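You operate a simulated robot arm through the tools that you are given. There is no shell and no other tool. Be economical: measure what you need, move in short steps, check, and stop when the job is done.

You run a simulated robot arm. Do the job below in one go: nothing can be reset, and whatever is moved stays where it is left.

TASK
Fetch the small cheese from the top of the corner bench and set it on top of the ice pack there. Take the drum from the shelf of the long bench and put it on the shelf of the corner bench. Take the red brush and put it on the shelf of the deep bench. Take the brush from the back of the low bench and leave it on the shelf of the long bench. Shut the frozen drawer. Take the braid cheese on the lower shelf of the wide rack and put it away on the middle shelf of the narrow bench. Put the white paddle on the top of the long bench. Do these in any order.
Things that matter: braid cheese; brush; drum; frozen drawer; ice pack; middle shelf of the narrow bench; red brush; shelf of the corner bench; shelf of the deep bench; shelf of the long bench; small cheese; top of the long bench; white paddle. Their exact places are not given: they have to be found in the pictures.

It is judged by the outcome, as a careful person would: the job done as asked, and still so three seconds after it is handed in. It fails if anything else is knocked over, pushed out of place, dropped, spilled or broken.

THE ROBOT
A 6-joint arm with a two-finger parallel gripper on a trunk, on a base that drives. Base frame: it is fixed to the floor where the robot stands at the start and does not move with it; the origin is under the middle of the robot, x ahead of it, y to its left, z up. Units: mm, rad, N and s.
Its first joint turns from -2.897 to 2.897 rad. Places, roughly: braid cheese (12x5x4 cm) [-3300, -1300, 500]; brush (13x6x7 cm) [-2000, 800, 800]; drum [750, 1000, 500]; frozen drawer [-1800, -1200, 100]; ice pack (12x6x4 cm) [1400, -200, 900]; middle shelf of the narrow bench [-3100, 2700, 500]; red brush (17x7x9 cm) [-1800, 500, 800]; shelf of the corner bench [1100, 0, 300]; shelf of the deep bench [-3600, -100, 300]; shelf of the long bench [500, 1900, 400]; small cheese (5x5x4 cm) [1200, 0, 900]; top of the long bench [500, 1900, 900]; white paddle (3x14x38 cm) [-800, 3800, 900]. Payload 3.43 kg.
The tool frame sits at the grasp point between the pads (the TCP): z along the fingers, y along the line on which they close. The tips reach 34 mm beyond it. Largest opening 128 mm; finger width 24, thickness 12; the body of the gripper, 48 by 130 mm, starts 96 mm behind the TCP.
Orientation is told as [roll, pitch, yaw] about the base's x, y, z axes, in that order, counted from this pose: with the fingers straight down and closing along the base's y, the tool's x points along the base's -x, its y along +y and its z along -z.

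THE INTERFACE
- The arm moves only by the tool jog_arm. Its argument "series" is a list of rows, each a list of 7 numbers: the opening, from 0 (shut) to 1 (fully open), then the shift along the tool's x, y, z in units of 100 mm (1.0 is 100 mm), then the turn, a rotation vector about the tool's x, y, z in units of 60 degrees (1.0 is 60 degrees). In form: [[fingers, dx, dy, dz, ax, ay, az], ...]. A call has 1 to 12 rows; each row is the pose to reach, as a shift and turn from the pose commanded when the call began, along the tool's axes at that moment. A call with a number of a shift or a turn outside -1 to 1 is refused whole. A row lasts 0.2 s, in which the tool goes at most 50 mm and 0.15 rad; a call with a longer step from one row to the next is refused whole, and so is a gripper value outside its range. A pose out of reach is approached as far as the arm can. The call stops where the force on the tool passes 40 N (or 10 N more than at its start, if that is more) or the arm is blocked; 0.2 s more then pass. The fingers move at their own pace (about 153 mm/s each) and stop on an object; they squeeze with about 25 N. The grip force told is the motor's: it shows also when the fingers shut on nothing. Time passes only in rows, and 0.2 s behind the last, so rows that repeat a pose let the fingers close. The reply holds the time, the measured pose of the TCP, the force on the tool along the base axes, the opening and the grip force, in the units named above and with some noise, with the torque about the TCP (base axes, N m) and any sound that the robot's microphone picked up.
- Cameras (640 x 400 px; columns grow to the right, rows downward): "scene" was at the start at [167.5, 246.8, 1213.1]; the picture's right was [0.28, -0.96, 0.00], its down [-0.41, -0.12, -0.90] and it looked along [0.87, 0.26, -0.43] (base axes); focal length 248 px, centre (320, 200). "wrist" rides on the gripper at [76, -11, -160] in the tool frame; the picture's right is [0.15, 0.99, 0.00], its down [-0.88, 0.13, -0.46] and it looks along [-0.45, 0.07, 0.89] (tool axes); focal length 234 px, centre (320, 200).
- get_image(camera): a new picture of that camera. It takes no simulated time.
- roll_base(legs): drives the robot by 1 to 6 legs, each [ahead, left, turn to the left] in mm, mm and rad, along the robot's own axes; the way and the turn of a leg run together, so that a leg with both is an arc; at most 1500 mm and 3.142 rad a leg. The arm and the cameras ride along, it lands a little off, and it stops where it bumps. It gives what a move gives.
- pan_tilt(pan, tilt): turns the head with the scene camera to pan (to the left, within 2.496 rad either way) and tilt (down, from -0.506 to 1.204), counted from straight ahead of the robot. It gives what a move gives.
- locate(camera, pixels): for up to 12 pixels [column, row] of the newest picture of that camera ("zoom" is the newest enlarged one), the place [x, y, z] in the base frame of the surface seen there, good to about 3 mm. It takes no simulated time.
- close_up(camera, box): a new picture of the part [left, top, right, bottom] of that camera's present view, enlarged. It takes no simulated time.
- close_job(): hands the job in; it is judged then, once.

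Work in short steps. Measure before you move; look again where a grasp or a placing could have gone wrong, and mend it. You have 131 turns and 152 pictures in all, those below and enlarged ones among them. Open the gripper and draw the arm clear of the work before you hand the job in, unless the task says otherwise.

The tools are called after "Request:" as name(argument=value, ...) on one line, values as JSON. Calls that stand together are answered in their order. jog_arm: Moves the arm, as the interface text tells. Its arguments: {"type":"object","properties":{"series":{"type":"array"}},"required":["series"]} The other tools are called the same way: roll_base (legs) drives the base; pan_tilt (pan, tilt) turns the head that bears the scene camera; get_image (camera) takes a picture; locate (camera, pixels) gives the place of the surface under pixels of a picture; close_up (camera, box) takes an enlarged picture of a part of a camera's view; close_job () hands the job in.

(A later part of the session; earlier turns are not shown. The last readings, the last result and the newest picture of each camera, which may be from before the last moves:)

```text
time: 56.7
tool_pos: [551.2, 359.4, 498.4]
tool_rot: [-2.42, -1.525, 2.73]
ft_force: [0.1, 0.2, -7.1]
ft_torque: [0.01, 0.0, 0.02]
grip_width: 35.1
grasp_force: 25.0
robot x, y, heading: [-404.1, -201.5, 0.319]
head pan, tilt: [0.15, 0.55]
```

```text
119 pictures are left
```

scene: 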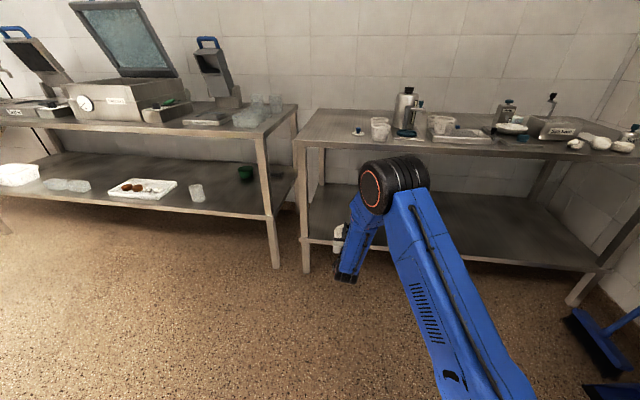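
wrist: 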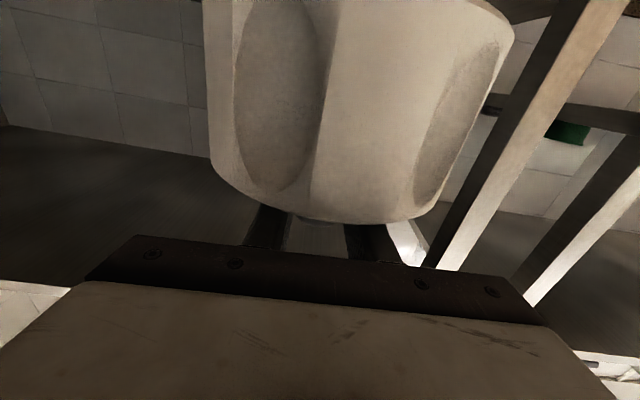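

Tool is in front of the corner bench's shelf (t −174). I lower 60 mm more (drum bottom ≈331 over shelf 298) and roll in 325 mm.

Request:
jog_arm(series=[[0, 0.3, 0, 0, 0, 0, 0], [0, 0.6, 0, 0, 0, 0, 0], [0, 0.6, 0, 0, 0, 0, 0]])

Request:
roll_base(legs=[[0, -60, 0], [325, 0, 0]])

Request:
get_image(camera="scene")

Request:
get_image(camera="wrist")

```text
time: 57.5
tool_pos: [554.0, 359.2, 438.7]
tool_rot: [-2.417, -1.524, 2.727]
ft_force: [-0.7, 1.0, -6.6]
ft_torque: [0.0, 0.0, 0.0]
grip_width: 34.9
grasp_force: 25.3
robot x, y, heading: [-402.4, -197.8, 0.318]
head pan, tilt: [0.15, 0.55]
```

```text
time: 60.2
tool_pos: [875.3, 398.3, 438.3]
tool_rot: [-2.408, -1.525, 2.717]
ft_force: [-0.3, -0.6, -7.0]
ft_torque: [-0.03, -0.02, -0.02]
grip_width: 34.8
grasp_force: 24.5
robot x, y, heading: [-82.1, -158.8, 0.321]
head pan, tilt: [0.15, 0.55]
```

```text
118 pictures are left
```

scene: 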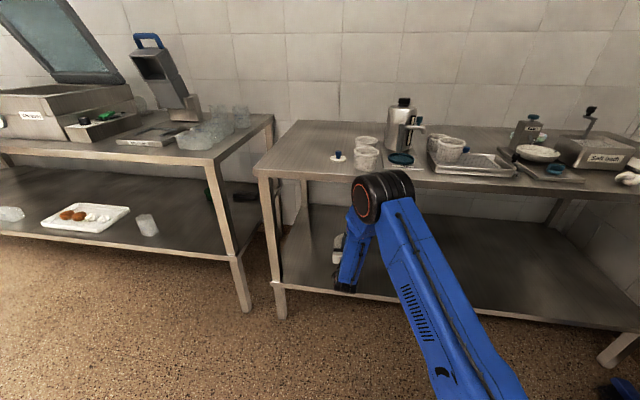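

```text
117 pictures are left
```

wrist: 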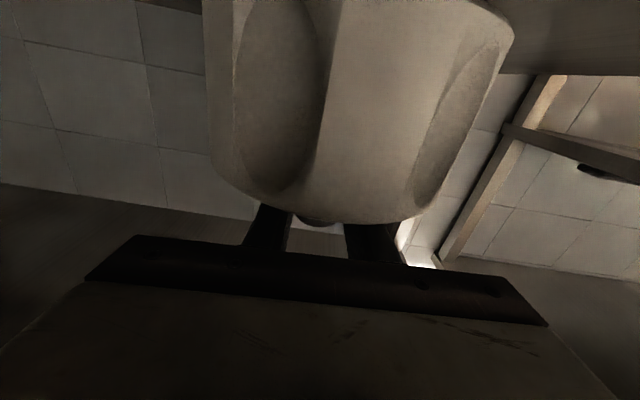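

Drum is ~195 mm inside the shelf. I lower 33 mm, release, and raise slightly before backing out.

Request:
jog_arm(series=[[0, 0.2, 0, 0, 0, 0, 0], [0, 0.29, 0, 0, 0, 0, 0], [0, 0.33, 0, 0, 0, 0, 0], [0, 0.33, 0, 0, 0, 0, 0]])

```text
time: 61.2
tool_pos: [876.8, 399.9, 407.4]
tool_rot: [-2.261, -1.519, 2.564]
ft_force: [1.5, -3.2, 2.9]
ft_torque: [0.36, -0.02, -0.05]
grip_width: 35.2
grasp_force: 25.6
out of reach, approached as far as the arm can: row 3, 4
robot x, y, heading: [-80.8, -159.2, 0.319]
head pan, tilt: [0.15, 0.55]
```

It rests on the shelf (fz turned positive). I open, raise 15 mm and back out.

Request:
jog_arm(series=[[0.3, 0, 0, 0, 0, 0, 0], [0.6, 0, 0, 0, 0, 0, 0], [0.6, 0, 0, 0, 0, 0, 0], [0.6, -0.15, 0, 0, 0, 0, 0], [0.6, -0.25, 0, 0, 0, 0, 0]])

Request:
roll_base(legs=[[-420, 0, 0]])

Request:
get_image(camera="scene")

```text
time: 62.4
tool_pos: [877.0, 399.7, 431.4]
tool_rot: [-2.416, -1.526, 2.723]
ft_force: [0.1, 0.3, -0.4]
ft_torque: [-0.03, -0.02, -0.02]
grip_width: 76.9
grasp_force: 0.1
robot x, y, heading: [-78.4, -154.5, 0.318]
head pan, tilt: [0.15, 0.55]
```

```text
time: 64.9
tool_pos: [480.3, 270.2, 432.3]
tool_rot: [-2.413, -1.525, 2.722]
ft_force: [0.0, 0.5, -1.1]
ft_torque: [0.01, 0.01, 0.01]
grip_width: 76.8
grasp_force: 0.0
robot x, y, heading: [-477.5, -287.5, 0.314]
head pan, tilt: [0.15, 0.55]
```

```text
116 pictures are left
```

scene: 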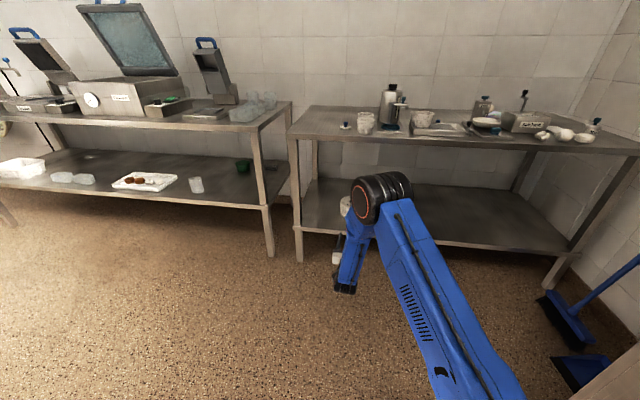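

Drum stands on the corner shelf. I turn around left to face the rear of the room and look.

Request:
roll_base(legs=[[0, 0, 1.4], [0, 0, 1.4]])

Request:
pan_tilt(pan=0.6, tilt=0.35)

Request:
get_image(camera="scene")

Request:
pan_tilt(pan=-0.6, tilt=0.35)

Request:
get_image(camera="scene")

```text
time: 68.0
tool_pos: [-522.1, 833.2, 430.9]
tool_rot: [-2.417, -1.525, -2.539]
ft_force: [-0.1, 0.4, -0.2]
ft_torque: [-0.03, 0.03, 0.0]
grip_width: 76.7
grasp_force: 0.0
robot x, y, heading: [-547.4, -272.7, 1.339]
head pan, tilt: [0.15, 0.55]
stopped in leg 1: the robot was blocked; the commanded pose is now the measured one
```

```text
time: 68.8
tool_pos: [-520.5, 833.5, 433.4]
tool_rot: [-2.415, -1.525, -2.541]
ft_force: [0.6, 0.3, -0.3]
ft_torque: [-0.03, 0.02, 0.03]
grip_width: 76.7
grasp_force: 0.1
robot x, y, heading: [-545.5, -278.8, 1.339]
head pan, tilt: [0.6, 0.351]
```

```text
115 pictures are left
```

scene: 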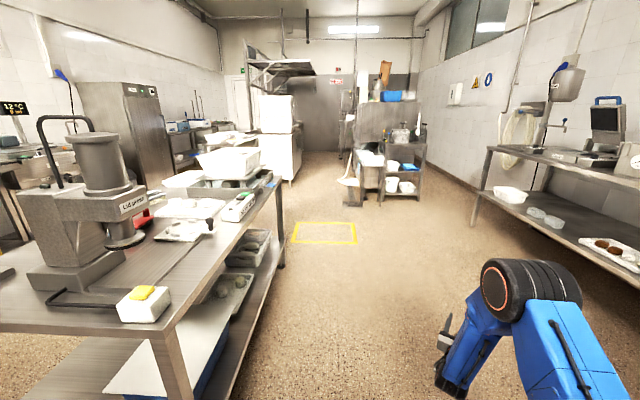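

```text
time: 70.2
tool_pos: [-521.4, 833.8, 432.2]
tool_rot: [-2.416, -1.525, -2.541]
ft_force: [1.3, -0.5, 0.2]
ft_torque: [0.02, 0.04, 0.0]
grip_width: 76.8
grasp_force: 0.1
robot x, y, heading: [-547.2, -273.3, 1.338]
head pan, tilt: [-0.6, 0.351]
```

```text
114 pictures are left
```

scene: 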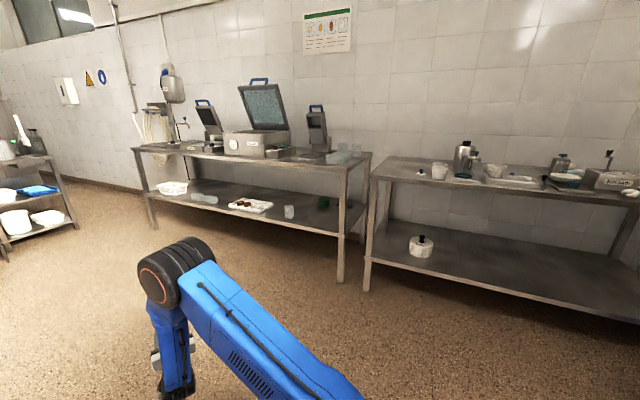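

Drum stands well at the corner shelf. The rear of the base touched the washer side, so I look left again and measure the surroundings before turning further.

Request:
pan_tilt(pan=0.8, tilt=0.5)

Request:
get_image(camera="scene")

Request:
pan_tilt(pan=1.8, tilt=0.5)

Request:
get_image(camera="scene")

```text
time: 71.8
tool_pos: [-521.4, 832.8, 433.1]
tool_rot: [-2.415, -1.527, -2.543]
ft_force: [-0.5, -0.4, -0.1]
ft_torque: [0.02, -0.01, 0.01]
grip_width: 76.8
grasp_force: 0.1
robot x, y, heading: [-547.5, -272.1, 1.336]
head pan, tilt: [0.799, 0.499]
```

```text
113 pictures are left
```

scene: 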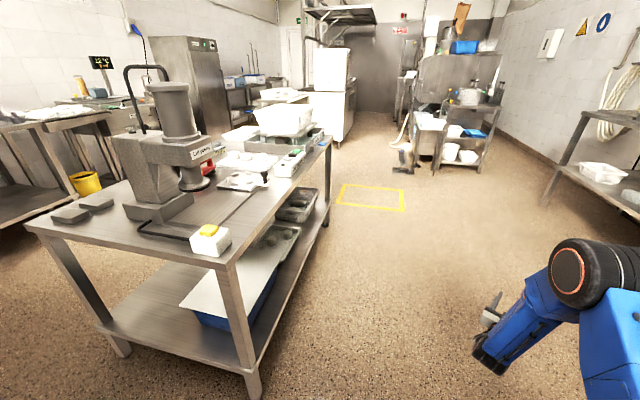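

```text
time: 73.0
tool_pos: [-521.8, 833.5, 432.0]
tool_rot: [-2.415, -1.526, -2.54]
ft_force: [0.3, -0.7, -0.6]
ft_torque: [0.03, -0.03, 0.02]
grip_width: 76.7
grasp_force: 0.0
robot x, y, heading: [-549.4, -273.5, 1.336]
head pan, tilt: [1.799, 0.499]
```

```text
112 pictures are left
```

scene: 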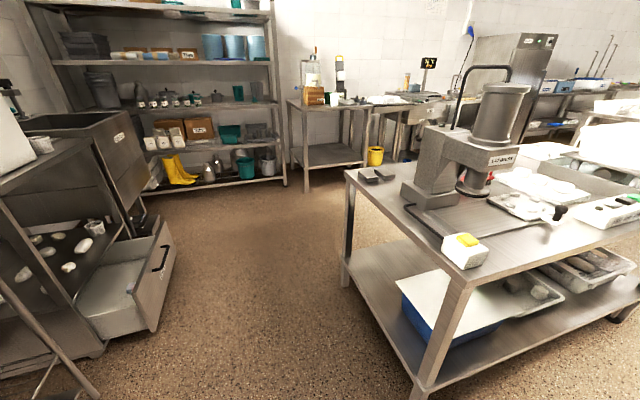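

The open drawer is at (130,290) and the island bench (low bench) ahead. I measure key points.

Request:
locate(camera="scene", pixels=[[162, 265], [140, 320], [110, 270], [130, 295], [150, 330], [140, 240], [415, 385], [350, 180], [450, 280], [600, 240], [75, 190], [90, 355]])

Request:
close_up(camera="scene", box=[400, 120, 640, 270])

Request:
close_up(camera="scene", box=[0, 90, 320, 290])

```text
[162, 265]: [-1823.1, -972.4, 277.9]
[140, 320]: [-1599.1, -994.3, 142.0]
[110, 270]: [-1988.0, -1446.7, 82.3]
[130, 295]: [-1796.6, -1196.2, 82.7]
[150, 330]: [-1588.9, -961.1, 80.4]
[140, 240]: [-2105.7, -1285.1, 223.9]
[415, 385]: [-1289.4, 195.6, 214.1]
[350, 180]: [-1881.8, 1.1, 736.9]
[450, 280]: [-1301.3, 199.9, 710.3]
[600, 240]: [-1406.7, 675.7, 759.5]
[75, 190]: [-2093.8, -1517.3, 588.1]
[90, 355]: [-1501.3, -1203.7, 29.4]
```

```text
2.67 times, centred on (520, 195) of scene
```

zoom: 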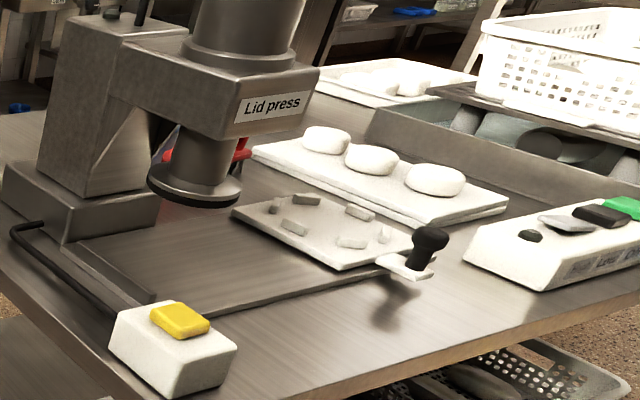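

```text
2.00 times, centred on (160, 190) of scene
```

zoom: 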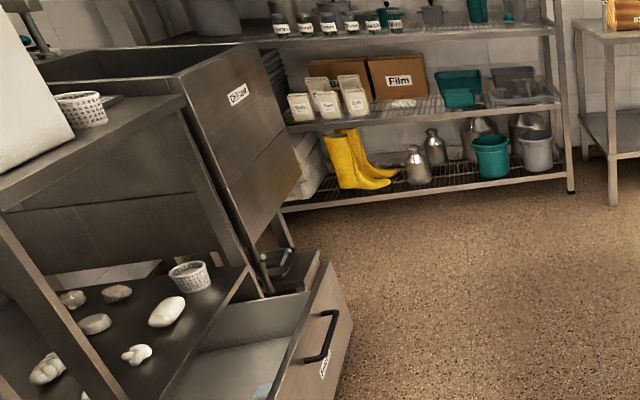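

The drawer sticks out into the aisle beside the island. I'll push it sideways with the closed, downward tool while strafing. First I fold the arm in to tool-down, move to open floor, and turn to face along the aisle.

Request:
jog_arm(series=[[0.3, -0.05, 0, -0.14, 0, 0.14, 0], [0.1, -0.1, 0, -0.28, 0, 0.28, 0], [0, -0.15, 0, -0.42, 0, 0.42, 0], [0, -0.2, 0, -0.56, 0, 0.56, 0], [0, -0.25, 0, -0.7, 0, 0.7, 0], [0, -0.3, 0, -0.84, 0, 0.84, 0], [0, -0.3, 0, -1, 0, 0.98, 0]])

Request:
jog_arm(series=[[0, 0.2, 0, -0.12, 0, 0.12, 0], [0, 0.43, 0, -0.25, 0, 0.25, 0], [0, 0.65, 0, -0.37, 0, 0.37, 0], [0, 0.87, 0, -0.5, 0, 0.48, 0]])

Request:
roll_base(legs=[[238, -250, 0], [0, 0, 1.1], [0, 0, 1.015]])

Request:
pan_tilt(pan=0.2, tilt=0.5)

Request:
get_image(camera="scene")

```text
time: 74.7
tool_pos: [-546.7, 736.3, 461.3]
tool_rot: [-0.035, -0.579, 1.348]
ft_force: [0.9, -0.6, -0.1]
ft_torque: [0.01, -0.01, 0.03]
grip_width: 0.2
grasp_force: 25.0
robot x, y, heading: [-548.8, -274.4, 1.343]
head pan, tilt: [1.799, 0.499]
```

```text
time: 75.7
tool_pos: [-571.0, 636.9, 452.0]
tool_rot: [-0.029, -0.074, 1.328]
ft_force: [0.3, 0.0, -0.2]
ft_torque: [0.01, 0.01, 0.0]
grip_width: 0.0
grasp_force: 24.8
robot x, y, heading: [-548.5, -274.1, 1.335]
head pan, tilt: [1.799, 0.499]
```

```text
time: 83.3
tool_pos: [-1004.5, -607.1, 451.8]
tool_rot: [-0.03, -0.077, -2.82]
ft_force: [-0.5, 0.1, 0.5]
ft_torque: [0.03, 0.0, -0.01]
grip_width: 0.2
grasp_force: 25.6
robot x, y, heading: [-249.0, -98.4, -2.812]
head pan, tilt: [1.799, 0.499]
```

```text
time: 85.0
tool_pos: [-1003.7, -607.3, 453.5]
tool_rot: [-0.033, -0.076, -2.82]
ft_force: [0.1, 0.0, -0.5]
ft_torque: [0.01, -0.03, 0.01]
grip_width: 0.0
grasp_force: 24.7
robot x, y, heading: [-249.8, -98.8, -2.817]
head pan, tilt: [0.201, 0.499]
```

```text
109 pictures are left
```

scene: 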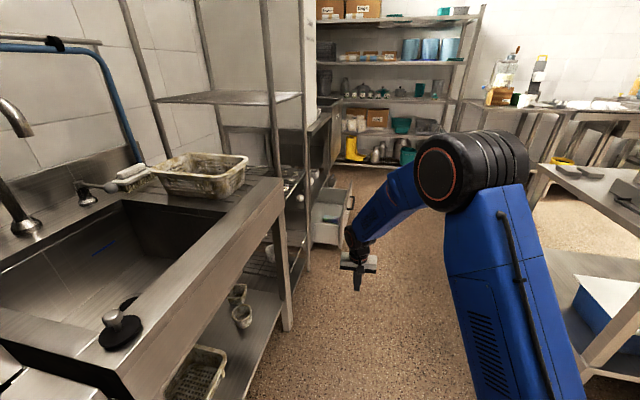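

Facing along the aisle; drawer at (330,215). I measure its face and zoom.

Request:
close_up(camera="scene", box=[280, 160, 376, 260])

Request:
locate(camera="scene", pixels=[[340, 210], [344, 235], [352, 193], [325, 240], [316, 245], [330, 215], [302, 270], [336, 205], [290, 190]])

```text
4.00 times, centred on (328, 210) of scene
```

zoom: 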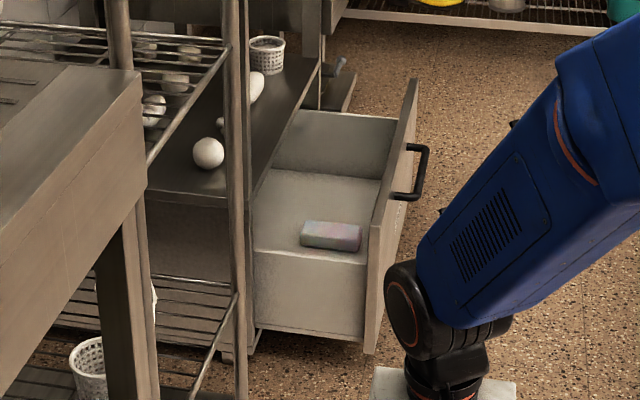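

```text
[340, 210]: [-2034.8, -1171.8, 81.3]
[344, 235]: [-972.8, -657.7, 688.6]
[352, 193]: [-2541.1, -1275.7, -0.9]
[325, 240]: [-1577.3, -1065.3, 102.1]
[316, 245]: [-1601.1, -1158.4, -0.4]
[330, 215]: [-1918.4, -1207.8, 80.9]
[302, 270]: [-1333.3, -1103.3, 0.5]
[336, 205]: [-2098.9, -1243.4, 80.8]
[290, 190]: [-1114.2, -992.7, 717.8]
```

Request:
locate(camera="zoom", pixels=[[376, 270], [414, 90], [400, 180], [425, 165], [370, 340], [398, 230], [255, 330], [315, 90], [345, 95], [262, 200]])

```text
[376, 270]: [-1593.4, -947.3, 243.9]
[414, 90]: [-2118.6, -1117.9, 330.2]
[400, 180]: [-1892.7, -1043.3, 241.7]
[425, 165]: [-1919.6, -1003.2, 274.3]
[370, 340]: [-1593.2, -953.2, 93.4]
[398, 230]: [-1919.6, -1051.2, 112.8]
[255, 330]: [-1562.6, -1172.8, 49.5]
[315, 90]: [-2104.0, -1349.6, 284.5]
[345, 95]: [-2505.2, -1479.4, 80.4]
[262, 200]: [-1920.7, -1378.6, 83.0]
```

Drawer face is at t≈416 (n −1806…−2358, top z≈330) and must go in ≈205 mm. I roll ahead 800 mm, lower the tool and tilt the fingers to the left toward the face.

Request:
roll_base(legs=[[800, 0, 0]])

Request:
jog_arm(series=[[0, 0, 0, 0.4, 0, 0, 0], [0, 0, 0, 0.8, 0, 0, 0], [0, 0, 0, 1, 0, 0, 0]])

Request:
jog_arm(series=[[0, 0, 0, 0.12, -0.13, 0, 0], [0, 0, 0, 0.24, -0.26, 0, 0], [0, 0, 0, 0.36, -0.39, 0, 0], [0, 0, 0, 0.48, -0.52, 0, 0], [0, 0, 0, 0.6, -0.65, 0, 0], [0, 0, 0, 0.75, -0.78, 0, 0], [0, 0, 0, 0.9, -0.9, 0, 0]])

Request:
pan_tilt(pan=0.7, tilt=0.7)

Request:
get_image(camera="scene")

```text
time: 89.3
tool_pos: [-1761.7, -871.9, 452.7]
tool_rot: [-0.031, -0.076, -2.819]
ft_force: [0.3, 1.3, 0.9]
ft_torque: [-0.03, 0.0, 0.0]
grip_width: 0.1
grasp_force: 24.6
robot x, y, heading: [-1006.5, -360.4, -2.807]
head pan, tilt: [0.201, 0.499]
```

```text
time: 90.1
tool_pos: [-1771.2, -871.5, 351.5]
tool_rot: [-0.03, -0.077, -2.818]
ft_force: [-0.4, 0.0, 0.2]
ft_torque: [0.02, -0.02, -0.02]
grip_width: 0.1
grasp_force: 25.0
robot x, y, heading: [-1003.8, -358.9, -2.809]
head pan, tilt: [0.201, 0.499]
```

```text
time: 91.7
tool_pos: [-1778.1, -872.6, 264.5]
tool_rot: [0.914, -0.078, -2.817]
ft_force: [0.6, 0.4, 0.7]
ft_torque: [0.03, -0.03, 0.01]
grip_width: 0.0
grasp_force: 25.3
robot x, y, heading: [-1005.2, -363.4, -2.808]
head pan, tilt: [0.201, 0.499]
```

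```text
time: 92.6
tool_pos: [-1778.0, -871.9, 262.4]
tool_rot: [0.911, -0.079, -2.818]
ft_force: [1.0, -0.5, 0.2]
ft_torque: [0.02, -0.03, -0.01]
grip_width: 0.0
grasp_force: 25.5
robot x, y, heading: [-1003.7, -363.4, -2.809]
head pan, tilt: [0.7, 0.7]
```

```text
107 pictures are left
```

scene: 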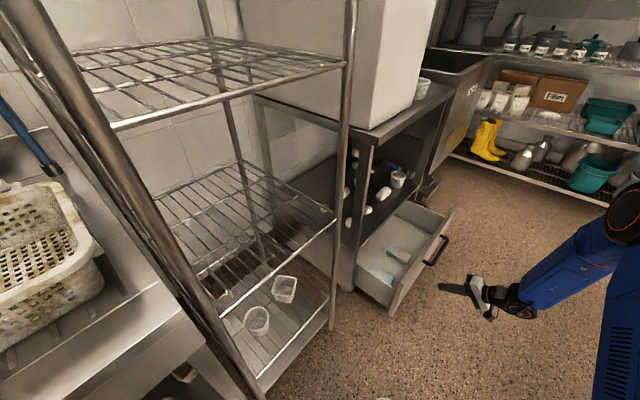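

Tool tip is ~100 mm from the face. I jog left in two 100 mm moves and check force and position.

Request:
jog_arm(series=[[0, 0, 0.2, 0.27, 0, 0, 0], [0, 0, 0.4, 0.54, 0, 0, 0], [0, 0, 0.59, 0.81, 0, 0, 0]])

Request:
jog_arm(series=[[0, 0, 0.1, 0.14, 0, 0, 0], [0, 0, 0.2, 0.27, 0, 0, 0], [0, 0, 0.3, 0.41, 0, 0, 0], [0, 0, 0.4, 0.54, 0, 0, 0], [0, 0, 0.5, 0.67, 0, 0, 0], [0, 0, 0.59, 0.81, 0, 0, 0]])

Request:
get_image(camera="scene")

```text
time: 93.4
tool_pos: [-1746.0, -967.6, 261.3]
tool_rot: [0.912, -0.077, -2.819]
ft_force: [0.2, -0.8, 0.2]
ft_torque: [0.0, -0.04, 0.05]
grip_width: 0.0
grasp_force: 25.0
robot x, y, heading: [-1005.2, -362.2, -2.812]
head pan, tilt: [0.7, 0.7]
```

```text
time: 94.8
tool_pos: [-1712.6, -1061.3, 257.3]
tool_rot: [0.913, -0.077, -2.816]
ft_force: [-0.2, -0.4, -0.7]
ft_torque: [0.01, -0.01, 0.01]
grip_width: 0.0
grasp_force: 24.5
robot x, y, heading: [-1006.1, -363.8, -2.81]
head pan, tilt: [0.7, 0.7]
```

```text
106 pictures are left
```

scene: 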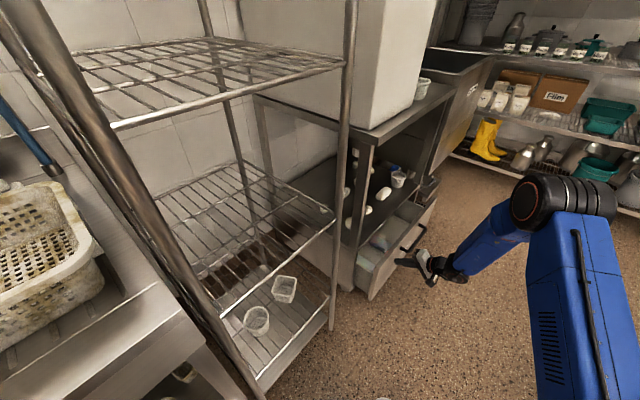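

The drawer moves in without resistance. I push the rest until contact force is felt.

Request:
jog_arm(series=[[0, 0, 0.1, 0.14, 0, 0, 0], [0, 0, 0.2, 0.27, 0, 0, 0], [0, 0, 0.3, 0.41, 0, 0, 0], [0, 0, 0.4, 0.54, 0, 0, 0], [0, 0, 0.5, 0.67, 0, 0, 0], [0, 0, 0.59, 0.81, 0, 0, 0]])

Request:
jog_arm(series=[[0, 0, 0.04, 0.054, 0, 0, 0], [0, 0, 0.08, 0.108, 0, 0, 0], [0, 0, 0.12, 0.16, 0, 0, 0], [0, 0, 0.16, 0.216, 0, 0, 0], [0, 0, 0.2, 0.27, 0, 0, 0], [0, 0, 0.24, 0.32, 0, 0, 0]])

Request:
get_image(camera="scene")

```text
time: 96.2
tool_pos: [-1685.8, -1146.8, 253.3]
tool_rot: [0.909, -0.074, -2.819]
ft_force: [-1.6, 3.6, 1.6]
ft_torque: [0.0, 0.0, -0.07]
grip_width: 0.1
grasp_force: 24.7
robot x, y, heading: [-1008.4, -363.7, -2.807]
head pan, tilt: [0.7, 0.7]
stopped in row 6: the force on the tool passed its limit at 59 N (the readings are from after the stop); the commanded pose is now the measured one
```

```text
time: 96.5
tool_pos: [-1685.8, -1146.9, 254.4]
tool_rot: [0.907, -0.073, -2.818]
ft_force: [-1.0, 6.0, 4.9]
ft_torque: [-0.11, 0.03, 0.01]
grip_width: 0.0
grasp_force: 23.9
robot x, y, heading: [-1004.6, -363.9, -2.807]
head pan, tilt: [0.7, 0.7]
stopped in row 1: the force on the tool passed its limit at 55 N (the readings are from after the stop); the commanded pose is now the measured one
```

```text
105 pictures are left
```

scene: 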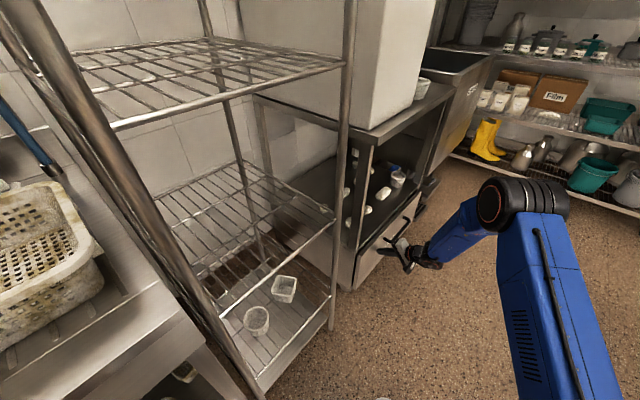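

It came to a firm stop. I look closely to verify the drawer is shut.

Request:
close_up(camera="scene", box=[330, 170, 450, 300])

```text
3.08 times, centred on (390, 235) of scene
```

zoom: 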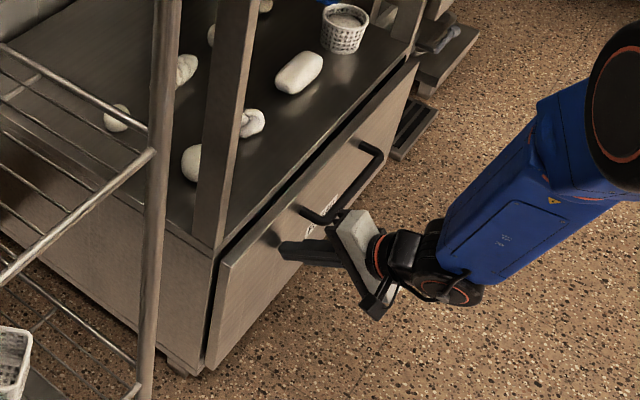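

There is a thin dark line beside the face at zoom (212,310); I measure whether it's a gap.

Request:
locate(camera="zoom", pixels=[[200, 290], [208, 290], [214, 290], [222, 290], [230, 290], [400, 90], [392, 85], [240, 250], [225, 250], [250, 238], [320, 170], [312, 165]])

Request:
close_up(camera="scene", box=[360, 230, 400, 300])

```text
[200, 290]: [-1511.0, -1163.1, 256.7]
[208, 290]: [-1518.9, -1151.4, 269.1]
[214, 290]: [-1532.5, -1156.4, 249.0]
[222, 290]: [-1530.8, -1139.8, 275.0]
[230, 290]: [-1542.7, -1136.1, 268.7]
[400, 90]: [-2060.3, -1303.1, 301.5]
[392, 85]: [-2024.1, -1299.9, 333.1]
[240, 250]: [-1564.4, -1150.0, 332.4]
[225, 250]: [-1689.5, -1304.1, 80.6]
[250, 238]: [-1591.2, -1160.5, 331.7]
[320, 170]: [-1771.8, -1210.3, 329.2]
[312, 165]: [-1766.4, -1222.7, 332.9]
```

```text
5.71 times, centred on (380, 265) of scene
```

zoom: 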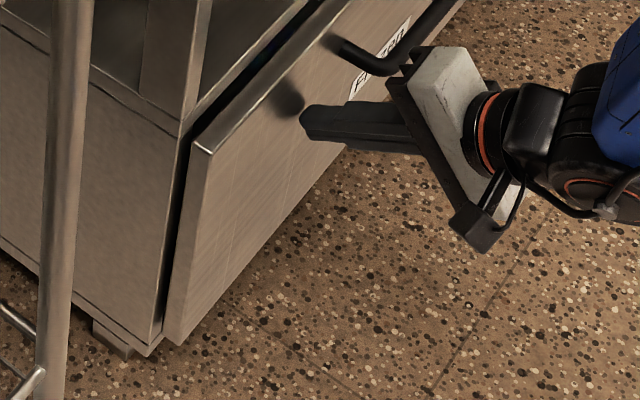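

There's perhaps a ~12 mm reveal; I push once more in tiny steps to see if it moves at all.

Request:
jog_arm(series=[[0, 0, 0.01, 0.014, 0, 0, 0], [0, 0, 0.02, 0.027, 0, 0, 0], [0, 0, 0.03, 0.04, 0, 0, 0], [0, 0, 0.04, 0.054, 0, 0, 0], [0, 0, 0.05, 0.067, 0, 0, 0], [0, 0, 0.06, 0.08, 0, 0, 0], [0, 0, 0.07, 0.095, 0, 0, 0], [0, 0, 0.08, 0.108, 0, 0, 0], [0, 0, 0.09, 0.12, 0, 0, 0], [0, 0, 0.1, 0.135, 0, 0, 0]])

Request:
locate(camera="scene", pixels=[[376, 255], [408, 228]])

```text
time: 97.1
tool_pos: [-1687.2, -1147.3, 252.4]
tool_rot: [0.905, -0.07, -2.82]
ft_force: [1.3, 7.2, 5.6]
ft_torque: [-0.1, 0.0, 0.04]
grip_width: 0.0
grasp_force: 25.3
robot x, y, heading: [-1006.8, -358.3, -2.812]
head pan, tilt: [0.7, 0.7]
stopped in row 2: the force on the tool passed its limit at 44 N (the readings are from after the stop); the commanded pose is now the measured one
```

```text
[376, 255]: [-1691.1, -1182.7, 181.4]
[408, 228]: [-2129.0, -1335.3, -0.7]
```

Hard stop: the drawer is shut. I withdraw the tool, straighten it down, raise, and look at the rack ahead and the right side.

Request:
jog_arm(series=[[0, 0, -0.2, -0.27, 0, 0, 0], [0, 0, -0.4, -0.54, 0, 0, 0], [0, 0, -0.59, -0.81, 0, 0, 0], [0.2, 0, -0.75, -1, 0, 0, 0]])

Request:
jog_arm(series=[[0.3, 0, -0.1, -0.15, 0.13, 0, 0], [0.5, 0, -0.2, -0.3, 0.26, 0, 0], [0.5, 0, -0.3, -0.45, 0.39, 0, 0], [0.5, 0, -0.4, -0.6, 0.52, 0, 0], [0.5, 0, -0.5, -0.75, 0.65, 0, 0], [0.5, 0, -0.5, -0.9, 0.78, 0.03, 0], [0.5, 0, -0.5, -1, 0.88, 0.07, 0]])

Request:
jog_arm(series=[[0.5, 0, 0, -0.4, 0, 0, 0], [0.5, 0, 0, -0.8, 0, 0, 0], [0.5, 0, 0, -1, 0, 0, 0]])

Request:
pan_tilt(pan=0.05, tilt=0.3)

Request:
get_image(camera="scene")

Request:
pan_tilt(pan=-1.3, tilt=0.45)

Request:
get_image(camera="scene")

```text
time: 98.1
tool_pos: [-1723.8, -1027.8, 254.0]
tool_rot: [0.903, -0.072, -2.82]
ft_force: [1.1, -0.7, 0.3]
ft_torque: [0.01, 0.03, 0.0]
grip_width: 25.8
grasp_force: 0.0
robot x, y, heading: [-1007.1, -361.0, -2.812]
head pan, tilt: [0.7, 0.7]
```

```text
time: 99.7
tool_pos: [-1758.5, -923.2, 278.2]
tool_rot: [-0.018, -0.009, -2.789]
ft_force: [-0.7, 0.0, -0.2]
ft_torque: [-0.01, -0.01, -0.01]
grip_width: 64.1
grasp_force: 0.1
robot x, y, heading: [-1006.9, -363.0, -2.809]
head pan, tilt: [0.7, 0.7]
```

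```text
time: 100.5
tool_pos: [-1758.4, -924.3, 378.0]
tool_rot: [-0.019, -0.009, -2.79]
ft_force: [0.6, -0.8, -0.5]
ft_torque: [-0.02, 0.0, 0.0]
grip_width: 64.0
grasp_force: 0.0
robot x, y, heading: [-1006.4, -361.4, -2.811]
head pan, tilt: [0.7, 0.7]
```

```text
time: 101.5
tool_pos: [-1756.4, -923.7, 377.1]
tool_rot: [-0.016, -0.009, -2.789]
ft_force: [0.5, -0.3, 0.4]
ft_torque: [-0.02, 0.03, -0.01]
grip_width: 64.1
grasp_force: 0.1
robot x, y, heading: [-1001.9, -361.5, -2.81]
head pan, tilt: [0.051, 0.3]
```

```text
102 pictures are left
```

scene: 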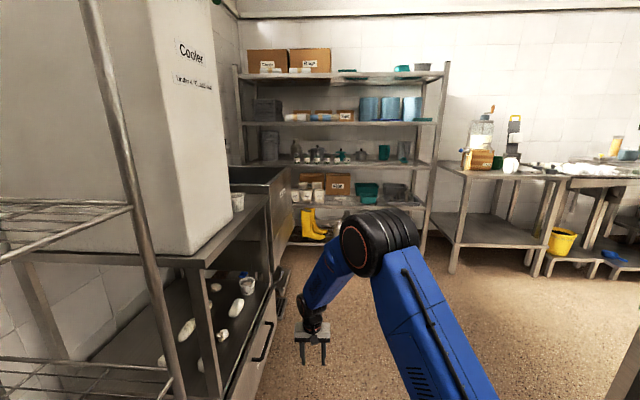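

```text
time: 103.0
tool_pos: [-1756.9, -925.0, 377.1]
tool_rot: [-0.018, -0.006, -2.791]
ft_force: [0.8, 0.2, -0.1]
ft_torque: [0.04, -0.01, -0.03]
grip_width: 64.0
grasp_force: 0.0
robot x, y, heading: [-1009.2, -363.4, -2.811]
head pan, tilt: [-1.3, 0.45]
```

```text
101 pictures are left
```

scene: 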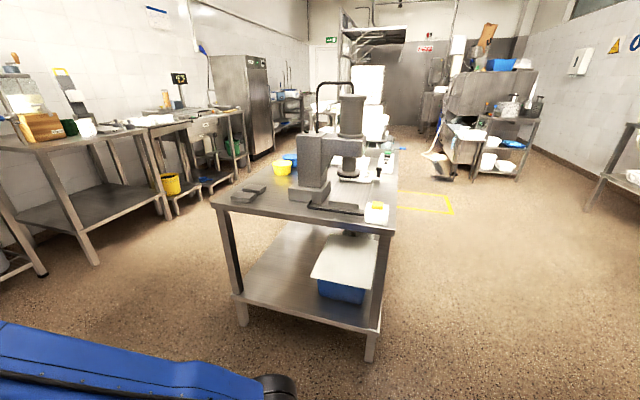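

The wide rack is ahead, the deep bench (empty shelf) right of it, the low bench is the island. I look closer at the rack.

Request:
pan_tilt(pan=0.05, tilt=0.3)

Request:
close_up(camera="scene", box=[240, 150, 480, 280])

Request:
locate(camera="zoom", pixels=[[40, 210], [150, 210], [265, 150], [430, 170], [500, 330], [320, 200], [340, 110], [420, 140]])

```text
time: 104.5
tool_pos: [-1756.7, -923.5, 376.7]
tool_rot: [-0.017, -0.009, -2.793]
ft_force: [0.7, -0.1, -0.2]
ft_torque: [0.0, 0.02, 0.02]
grip_width: 63.9
grasp_force: 0.0
robot x, y, heading: [-1008.2, -365.0, -2.812]
head pan, tilt: [0.051, 0.3]
```

```text
2.67 times, centred on (360, 215) of scene
```

zoom: 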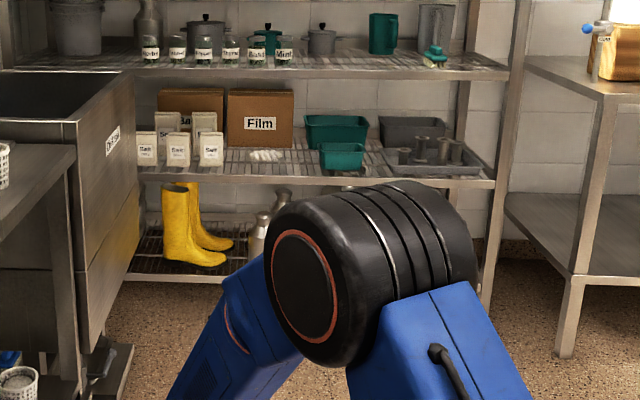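

```text
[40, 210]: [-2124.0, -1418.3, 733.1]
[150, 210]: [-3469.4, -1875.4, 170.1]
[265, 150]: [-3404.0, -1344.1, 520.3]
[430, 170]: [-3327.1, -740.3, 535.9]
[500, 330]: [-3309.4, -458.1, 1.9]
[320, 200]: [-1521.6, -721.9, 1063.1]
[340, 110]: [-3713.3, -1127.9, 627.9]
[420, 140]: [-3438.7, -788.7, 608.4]
```

I roll ahead toward the rack, then tip the tool level at about z 550 and look.

Request:
roll_base(legs=[[1100, -60, -0.02]])

Request:
jog_arm(series=[[0.6, -0.14, 0, -0.14, 0, -0.14, 0], [0.8, -0.28, 0, -0.28, 0, -0.28, 0], [1, -0.42, 0, -0.42, 0, -0.42, 0], [1, -0.56, 0, -0.56, 0, -0.56, 0], [1, -0.7, 0, -0.7, 0, -0.7, 0], [1, -0.84, 0, -0.84, 0, -0.84, 0], [1, -1, 0, -1, 0, -0.98, 0]])

Request:
jog_arm(series=[[1, -0.25, 0, 0.07, 0, -0.13, 0], [1, -0.5, 0, 0.14, 0, -0.26, 0], [1, -0.75, 0, 0.2, 0, -0.39, 0], [1, -1, 0, 0.27, 0, -0.52, 0]])

Request:
pan_tilt(pan=0.25, tilt=0.45)

Request:
get_image(camera="scene")

Request:
get_image(camera="wrist")

```text
time: 110.2
tool_pos: [-2822.9, -1209.5, 378.9]
tool_rot: [-0.017, -0.008, -2.803]
ft_force: [-0.2, 0.0, 0.7]
ft_torque: [0.01, 0.0, -0.02]
grip_width: 63.8
grasp_force: 0.1
robot x, y, heading: [-2064.0, -656.1, -2.823]
head pan, tilt: [0.051, 0.3]
```

```text
time: 111.8
tool_pos: [-2917.1, -1245.5, 478.8]
tool_rot: [-0.035, -1.038, -2.774]
ft_force: [0.5, 0.1, 0.4]
ft_torque: [0.01, 0.0, -0.03]
grip_width: 128.0
grasp_force: 0.1
robot x, y, heading: [-2062.3, -653.4, -2.821]
head pan, tilt: [0.051, 0.3]
```

```text
time: 112.8
tool_pos: [-2985.1, -1268.8, 551.5]
tool_rot: [-2.11, -1.551, -0.692]
ft_force: [-0.8, 0.6, 1.2]
ft_torque: [0.01, -0.03, -0.01]
grip_width: 128.0
grasp_force: 0.0
robot x, y, heading: [-2065.0, -655.8, -2.822]
head pan, tilt: [0.051, 0.3]
```

```text
time: 113.5
tool_pos: [-2984.2, -1267.9, 551.5]
tool_rot: [-1.976, -1.552, -0.827]
ft_force: [-0.2, 0.5, -0.6]
ft_torque: [-0.01, 0.01, 0.01]
grip_width: 127.9
grasp_force: 0.1
robot x, y, heading: [-2063.1, -654.5, -2.824]
head pan, tilt: [0.25, 0.45]
```

```text
99 pictures are left
```

scene: 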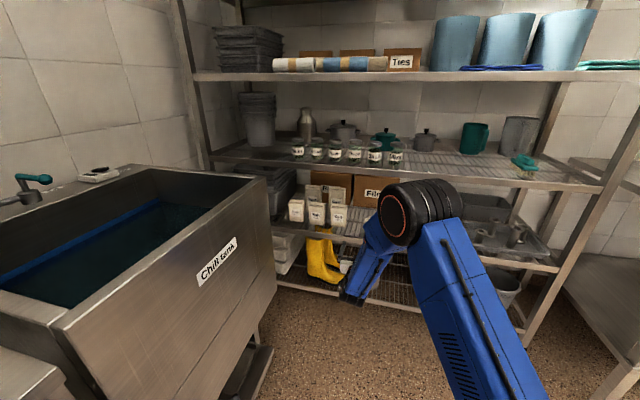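

```text
98 pictures are left
```

wrist: 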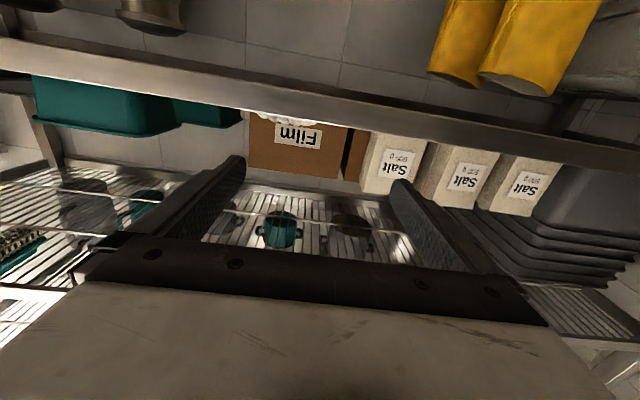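

The braid shows in the wrist view at (280,117) behind the shelf's front rail, in front of the Film box. I locate its ends and the rail.

Request:
locate(camera="wrist", pixels=[[262, 115], [280, 118], [300, 120], [315, 123], [250, 111], [280, 105], [280, 90], [320, 128], [290, 135], [400, 150], [200, 110]])

Request:
close_up(camera="wrist", box=[230, 80, 350, 155])

Request:
close_up(camera="scene", box=[280, 170, 400, 250])

```text
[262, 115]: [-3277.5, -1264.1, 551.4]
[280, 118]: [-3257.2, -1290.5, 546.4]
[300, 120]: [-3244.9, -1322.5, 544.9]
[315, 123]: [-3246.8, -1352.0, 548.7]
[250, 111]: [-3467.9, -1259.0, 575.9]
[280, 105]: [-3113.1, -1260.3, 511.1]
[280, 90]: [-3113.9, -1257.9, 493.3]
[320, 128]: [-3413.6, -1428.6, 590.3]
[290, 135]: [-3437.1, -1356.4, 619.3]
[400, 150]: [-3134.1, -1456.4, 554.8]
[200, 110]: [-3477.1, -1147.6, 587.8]
```

```text
5.33 times, centred on (290, 118) of wrist
```

zoom: 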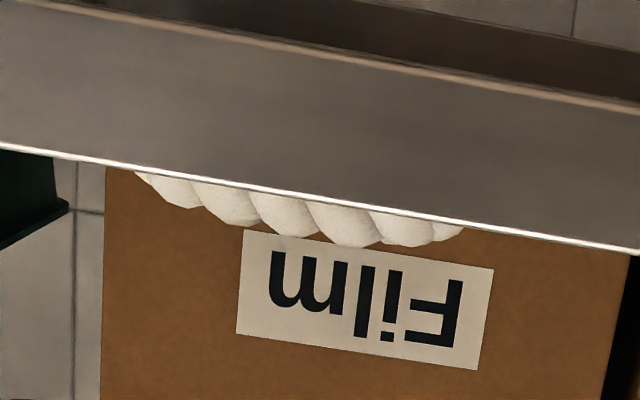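

```text
5.00 times, centred on (340, 210) of scene
```

zoom: 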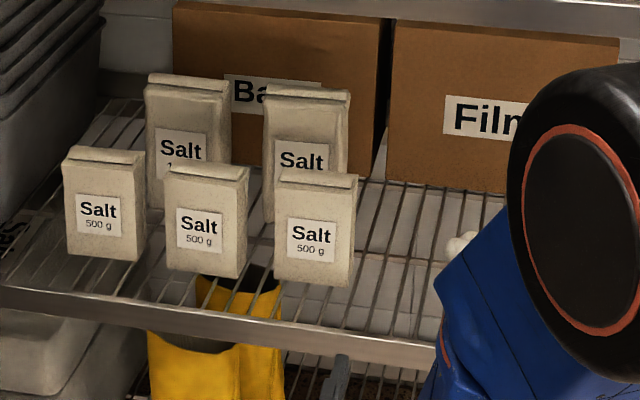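

Rail top is ≈520 and the braid lies along the shelf ~150 mm in, top ≈550, length just under the 128 mm opening. I pitch the tool 20° down so its body clears the rail, shift right 50 mm, and roll nearer for fine alignment.

Request:
jog_arm(series=[[1, -0.05, -0.2, 0, 0, 0.12, 0], [1, -0.1, -0.4, 0, 0, 0.24, 0], [1, -0.1, -0.5, 0, 0, 0.33, 0]])

Request:
roll_base(legs=[[120, 0, 0]])

Request:
get_image(camera="wrist")

Request:
close_up(camera="wrist", box=[220, 100, 420, 225])

```text
time: 114.3
tool_pos: [-3001.5, -1222.7, 560.0]
tool_rot: [-0.056, -1.232, -2.751]
ft_force: [-0.3, 0.4, -1.0]
ft_torque: [-0.01, 0.01, 0.01]
grip_width: 128.0
grasp_force: 0.0
robot x, y, heading: [-2065.0, -654.6, -2.828]
head pan, tilt: [0.25, 0.45]
```

```text
time: 115.5
tool_pos: [-3115.8, -1261.0, 561.0]
tool_rot: [-0.055, -1.234, -2.751]
ft_force: [-0.1, -0.6, -0.2]
ft_torque: [-0.01, -0.01, 0.02]
grip_width: 128.1
grasp_force: 0.1
robot x, y, heading: [-2178.8, -695.1, -2.822]
head pan, tilt: [0.25, 0.45]
```

```text
95 pictures are left
```

wrist: 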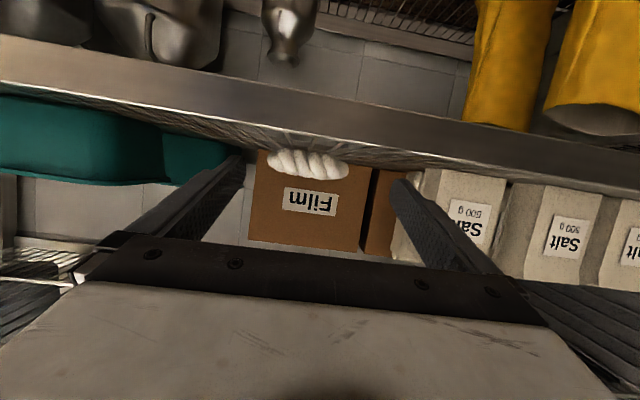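

```text
3.20 times, centred on (320, 162) of wrist
```

zoom: 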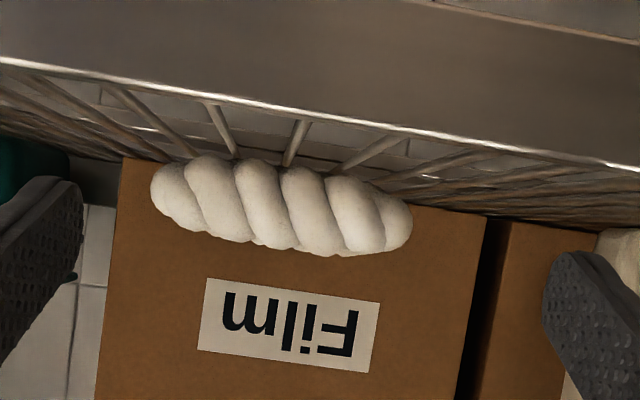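

Very clear view now. I locate the braid's ends and the nearest salt bag.

Request:
locate(camera="zoom", pixels=[[160, 195], [165, 205], [282, 205], [402, 225], [406, 218], [282, 180], [282, 240], [620, 245], [628, 270], [605, 238], [300, 130], [550, 165]])

Request:
locate(camera="wrist", pixels=[[420, 180], [430, 185], [412, 175], [395, 240], [405, 255], [440, 200]])

```text
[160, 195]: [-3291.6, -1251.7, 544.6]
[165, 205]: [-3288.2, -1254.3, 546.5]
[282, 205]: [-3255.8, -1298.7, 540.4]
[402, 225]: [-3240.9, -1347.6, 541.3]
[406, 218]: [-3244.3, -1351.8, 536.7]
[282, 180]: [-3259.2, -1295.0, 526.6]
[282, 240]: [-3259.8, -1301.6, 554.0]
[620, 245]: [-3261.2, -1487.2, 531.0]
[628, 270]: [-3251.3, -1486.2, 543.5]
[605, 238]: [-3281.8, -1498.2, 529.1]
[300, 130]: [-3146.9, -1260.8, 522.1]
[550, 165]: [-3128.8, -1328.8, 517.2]
```

```text
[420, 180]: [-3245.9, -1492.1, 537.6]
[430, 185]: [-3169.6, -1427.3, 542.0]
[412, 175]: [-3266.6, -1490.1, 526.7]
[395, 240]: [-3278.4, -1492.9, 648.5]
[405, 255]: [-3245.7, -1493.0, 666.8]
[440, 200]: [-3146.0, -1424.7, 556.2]
```

Braid centre ≈(-3271,-1304), yawed ~5° from the tool, length ≈115. I align yaw and lateral position 85 mm short of it and check.

Request:
jog_arm(series=[[1, -0.04, -0.07, 0.22, -0.03, 0, -0.01], [1, -0.07, -0.14, 0.44, -0.055, 0, -0.02], [1, -0.108, -0.204, 0.651, -0.081, 0, -0.029], [1, -0.108, -0.204, 0.651, -0.081, 0, -0.029]])

Request:
get_image(camera="wrist")

Request:
close_up(camera="wrist", box=[220, 100, 420, 225])

Request:
locate(camera="wrist", pixels=[[260, 168], [375, 190], [320, 180], [400, 190], [320, 150]])

```text
time: 116.5
tool_pos: [-3184.9, -1263.9, 550.4]
tool_rot: [-0.056, -1.233, -2.661]
ft_force: [-0.4, -0.2, 0.5]
ft_torque: [-0.03, -0.01, 0.02]
grip_width: 128.1
grasp_force: 0.1
robot x, y, heading: [-2181.4, -695.8, -2.823]
head pan, tilt: [0.25, 0.45]
```

```text
93 pictures are left
```

wrist: 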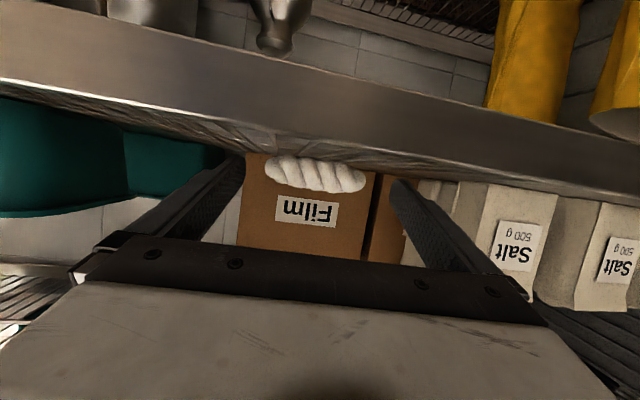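

```text
3.20 times, centred on (320, 162) of wrist
```

zoom: 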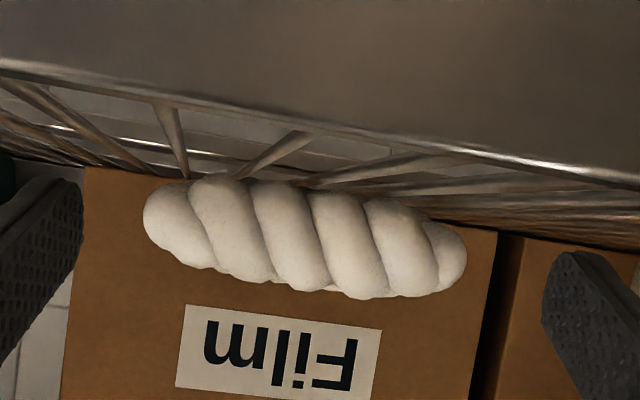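

```text
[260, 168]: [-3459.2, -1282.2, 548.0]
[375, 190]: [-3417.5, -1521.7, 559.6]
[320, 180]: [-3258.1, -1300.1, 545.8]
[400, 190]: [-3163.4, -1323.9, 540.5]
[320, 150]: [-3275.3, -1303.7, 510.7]
```

Aligned to about 5 mm: braid centre px 315 vs 319. I shift 5 mm right while moving in 85 mm horizontally.

Request:
jog_arm(series=[[1, 0, -0.05, 0, 0, 0, 0], [1, -0.1, -0.05, 0.28, 0, 0, 0], [1, -0.19, -0.05, 0.53, 0, 0, 0], [1, -0.25, -0.05, 0.68, 0, 0, 0], [1, -0.29, -0.05, 0.8, 0, 0, 0]])

Request:
get_image(camera="wrist")

```text
time: 117.7
tool_pos: [-3262.8, -1293.5, 552.5]
tool_rot: [-0.055, -1.23, -2.66]
ft_force: [0.4, 0.4, 1.3]
ft_torque: [0.01, 0.0, 0.0]
grip_width: 127.8
grasp_force: 0.0
robot x, y, heading: [-2176.6, -694.2, -2.827]
head pan, tilt: [0.25, 0.45]
```

```text
91 pictures are left
```

wrist: 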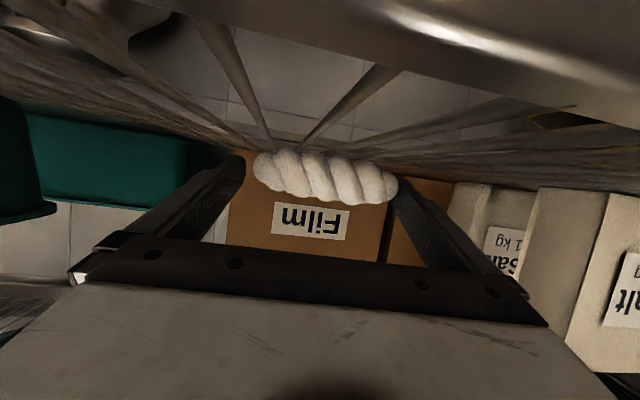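

Braid now lies between the fingers, slightly toward the right finger; I shift 5 mm that way, then close and lift.

Request:
jog_arm(series=[[1, 0, 0.05, 0, 0, 0, 0], [0.8, 0, 0.05, 0, 0, 0, 0], [0.5, 0, 0.05, 0, 0, 0, 0], [0.5, 0, 0.05, 0, 0, 0, 0]])

Request:
jog_arm(series=[[0.3, 0, 0, 0, 0, 0, 0], [0.3, -0.2, 0, -0.07, 0, 0, 0], [0.3, -0.4, 0, -0.14, 0, 0, 0], [0.3, -0.55, 0, -0.2, 0, 0, 0]])

Request:
get_image(camera="wrist")

```text
time: 118.7
tool_pos: [-3261.1, -1298.0, 551.1]
tool_rot: [-0.056, -1.231, -2.661]
ft_force: [0.3, 0.5, -0.8]
ft_torque: [0.03, -0.01, -0.01]
grip_width: 118.6
grasp_force: 24.7
robot x, y, heading: [-2178.8, -694.6, -2.827]
head pan, tilt: [0.25, 0.45]
```

```text
time: 119.7
tool_pos: [-3260.4, -1298.9, 609.2]
tool_rot: [-0.055, -1.231, -2.661]
ft_force: [-0.3, -0.2, -2.3]
ft_torque: [-0.01, 0.01, 0.0]
grip_width: 118.7
grasp_force: 24.6
robot x, y, heading: [-2179.1, -690.4, -2.827]
head pan, tilt: [0.25, 0.45]
```

```text
90 pictures are left
```

wrist: 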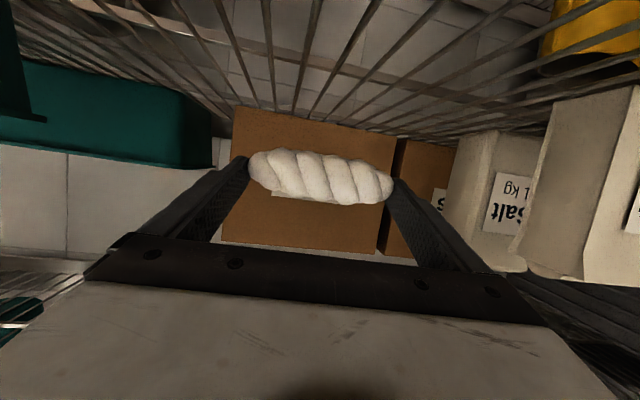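

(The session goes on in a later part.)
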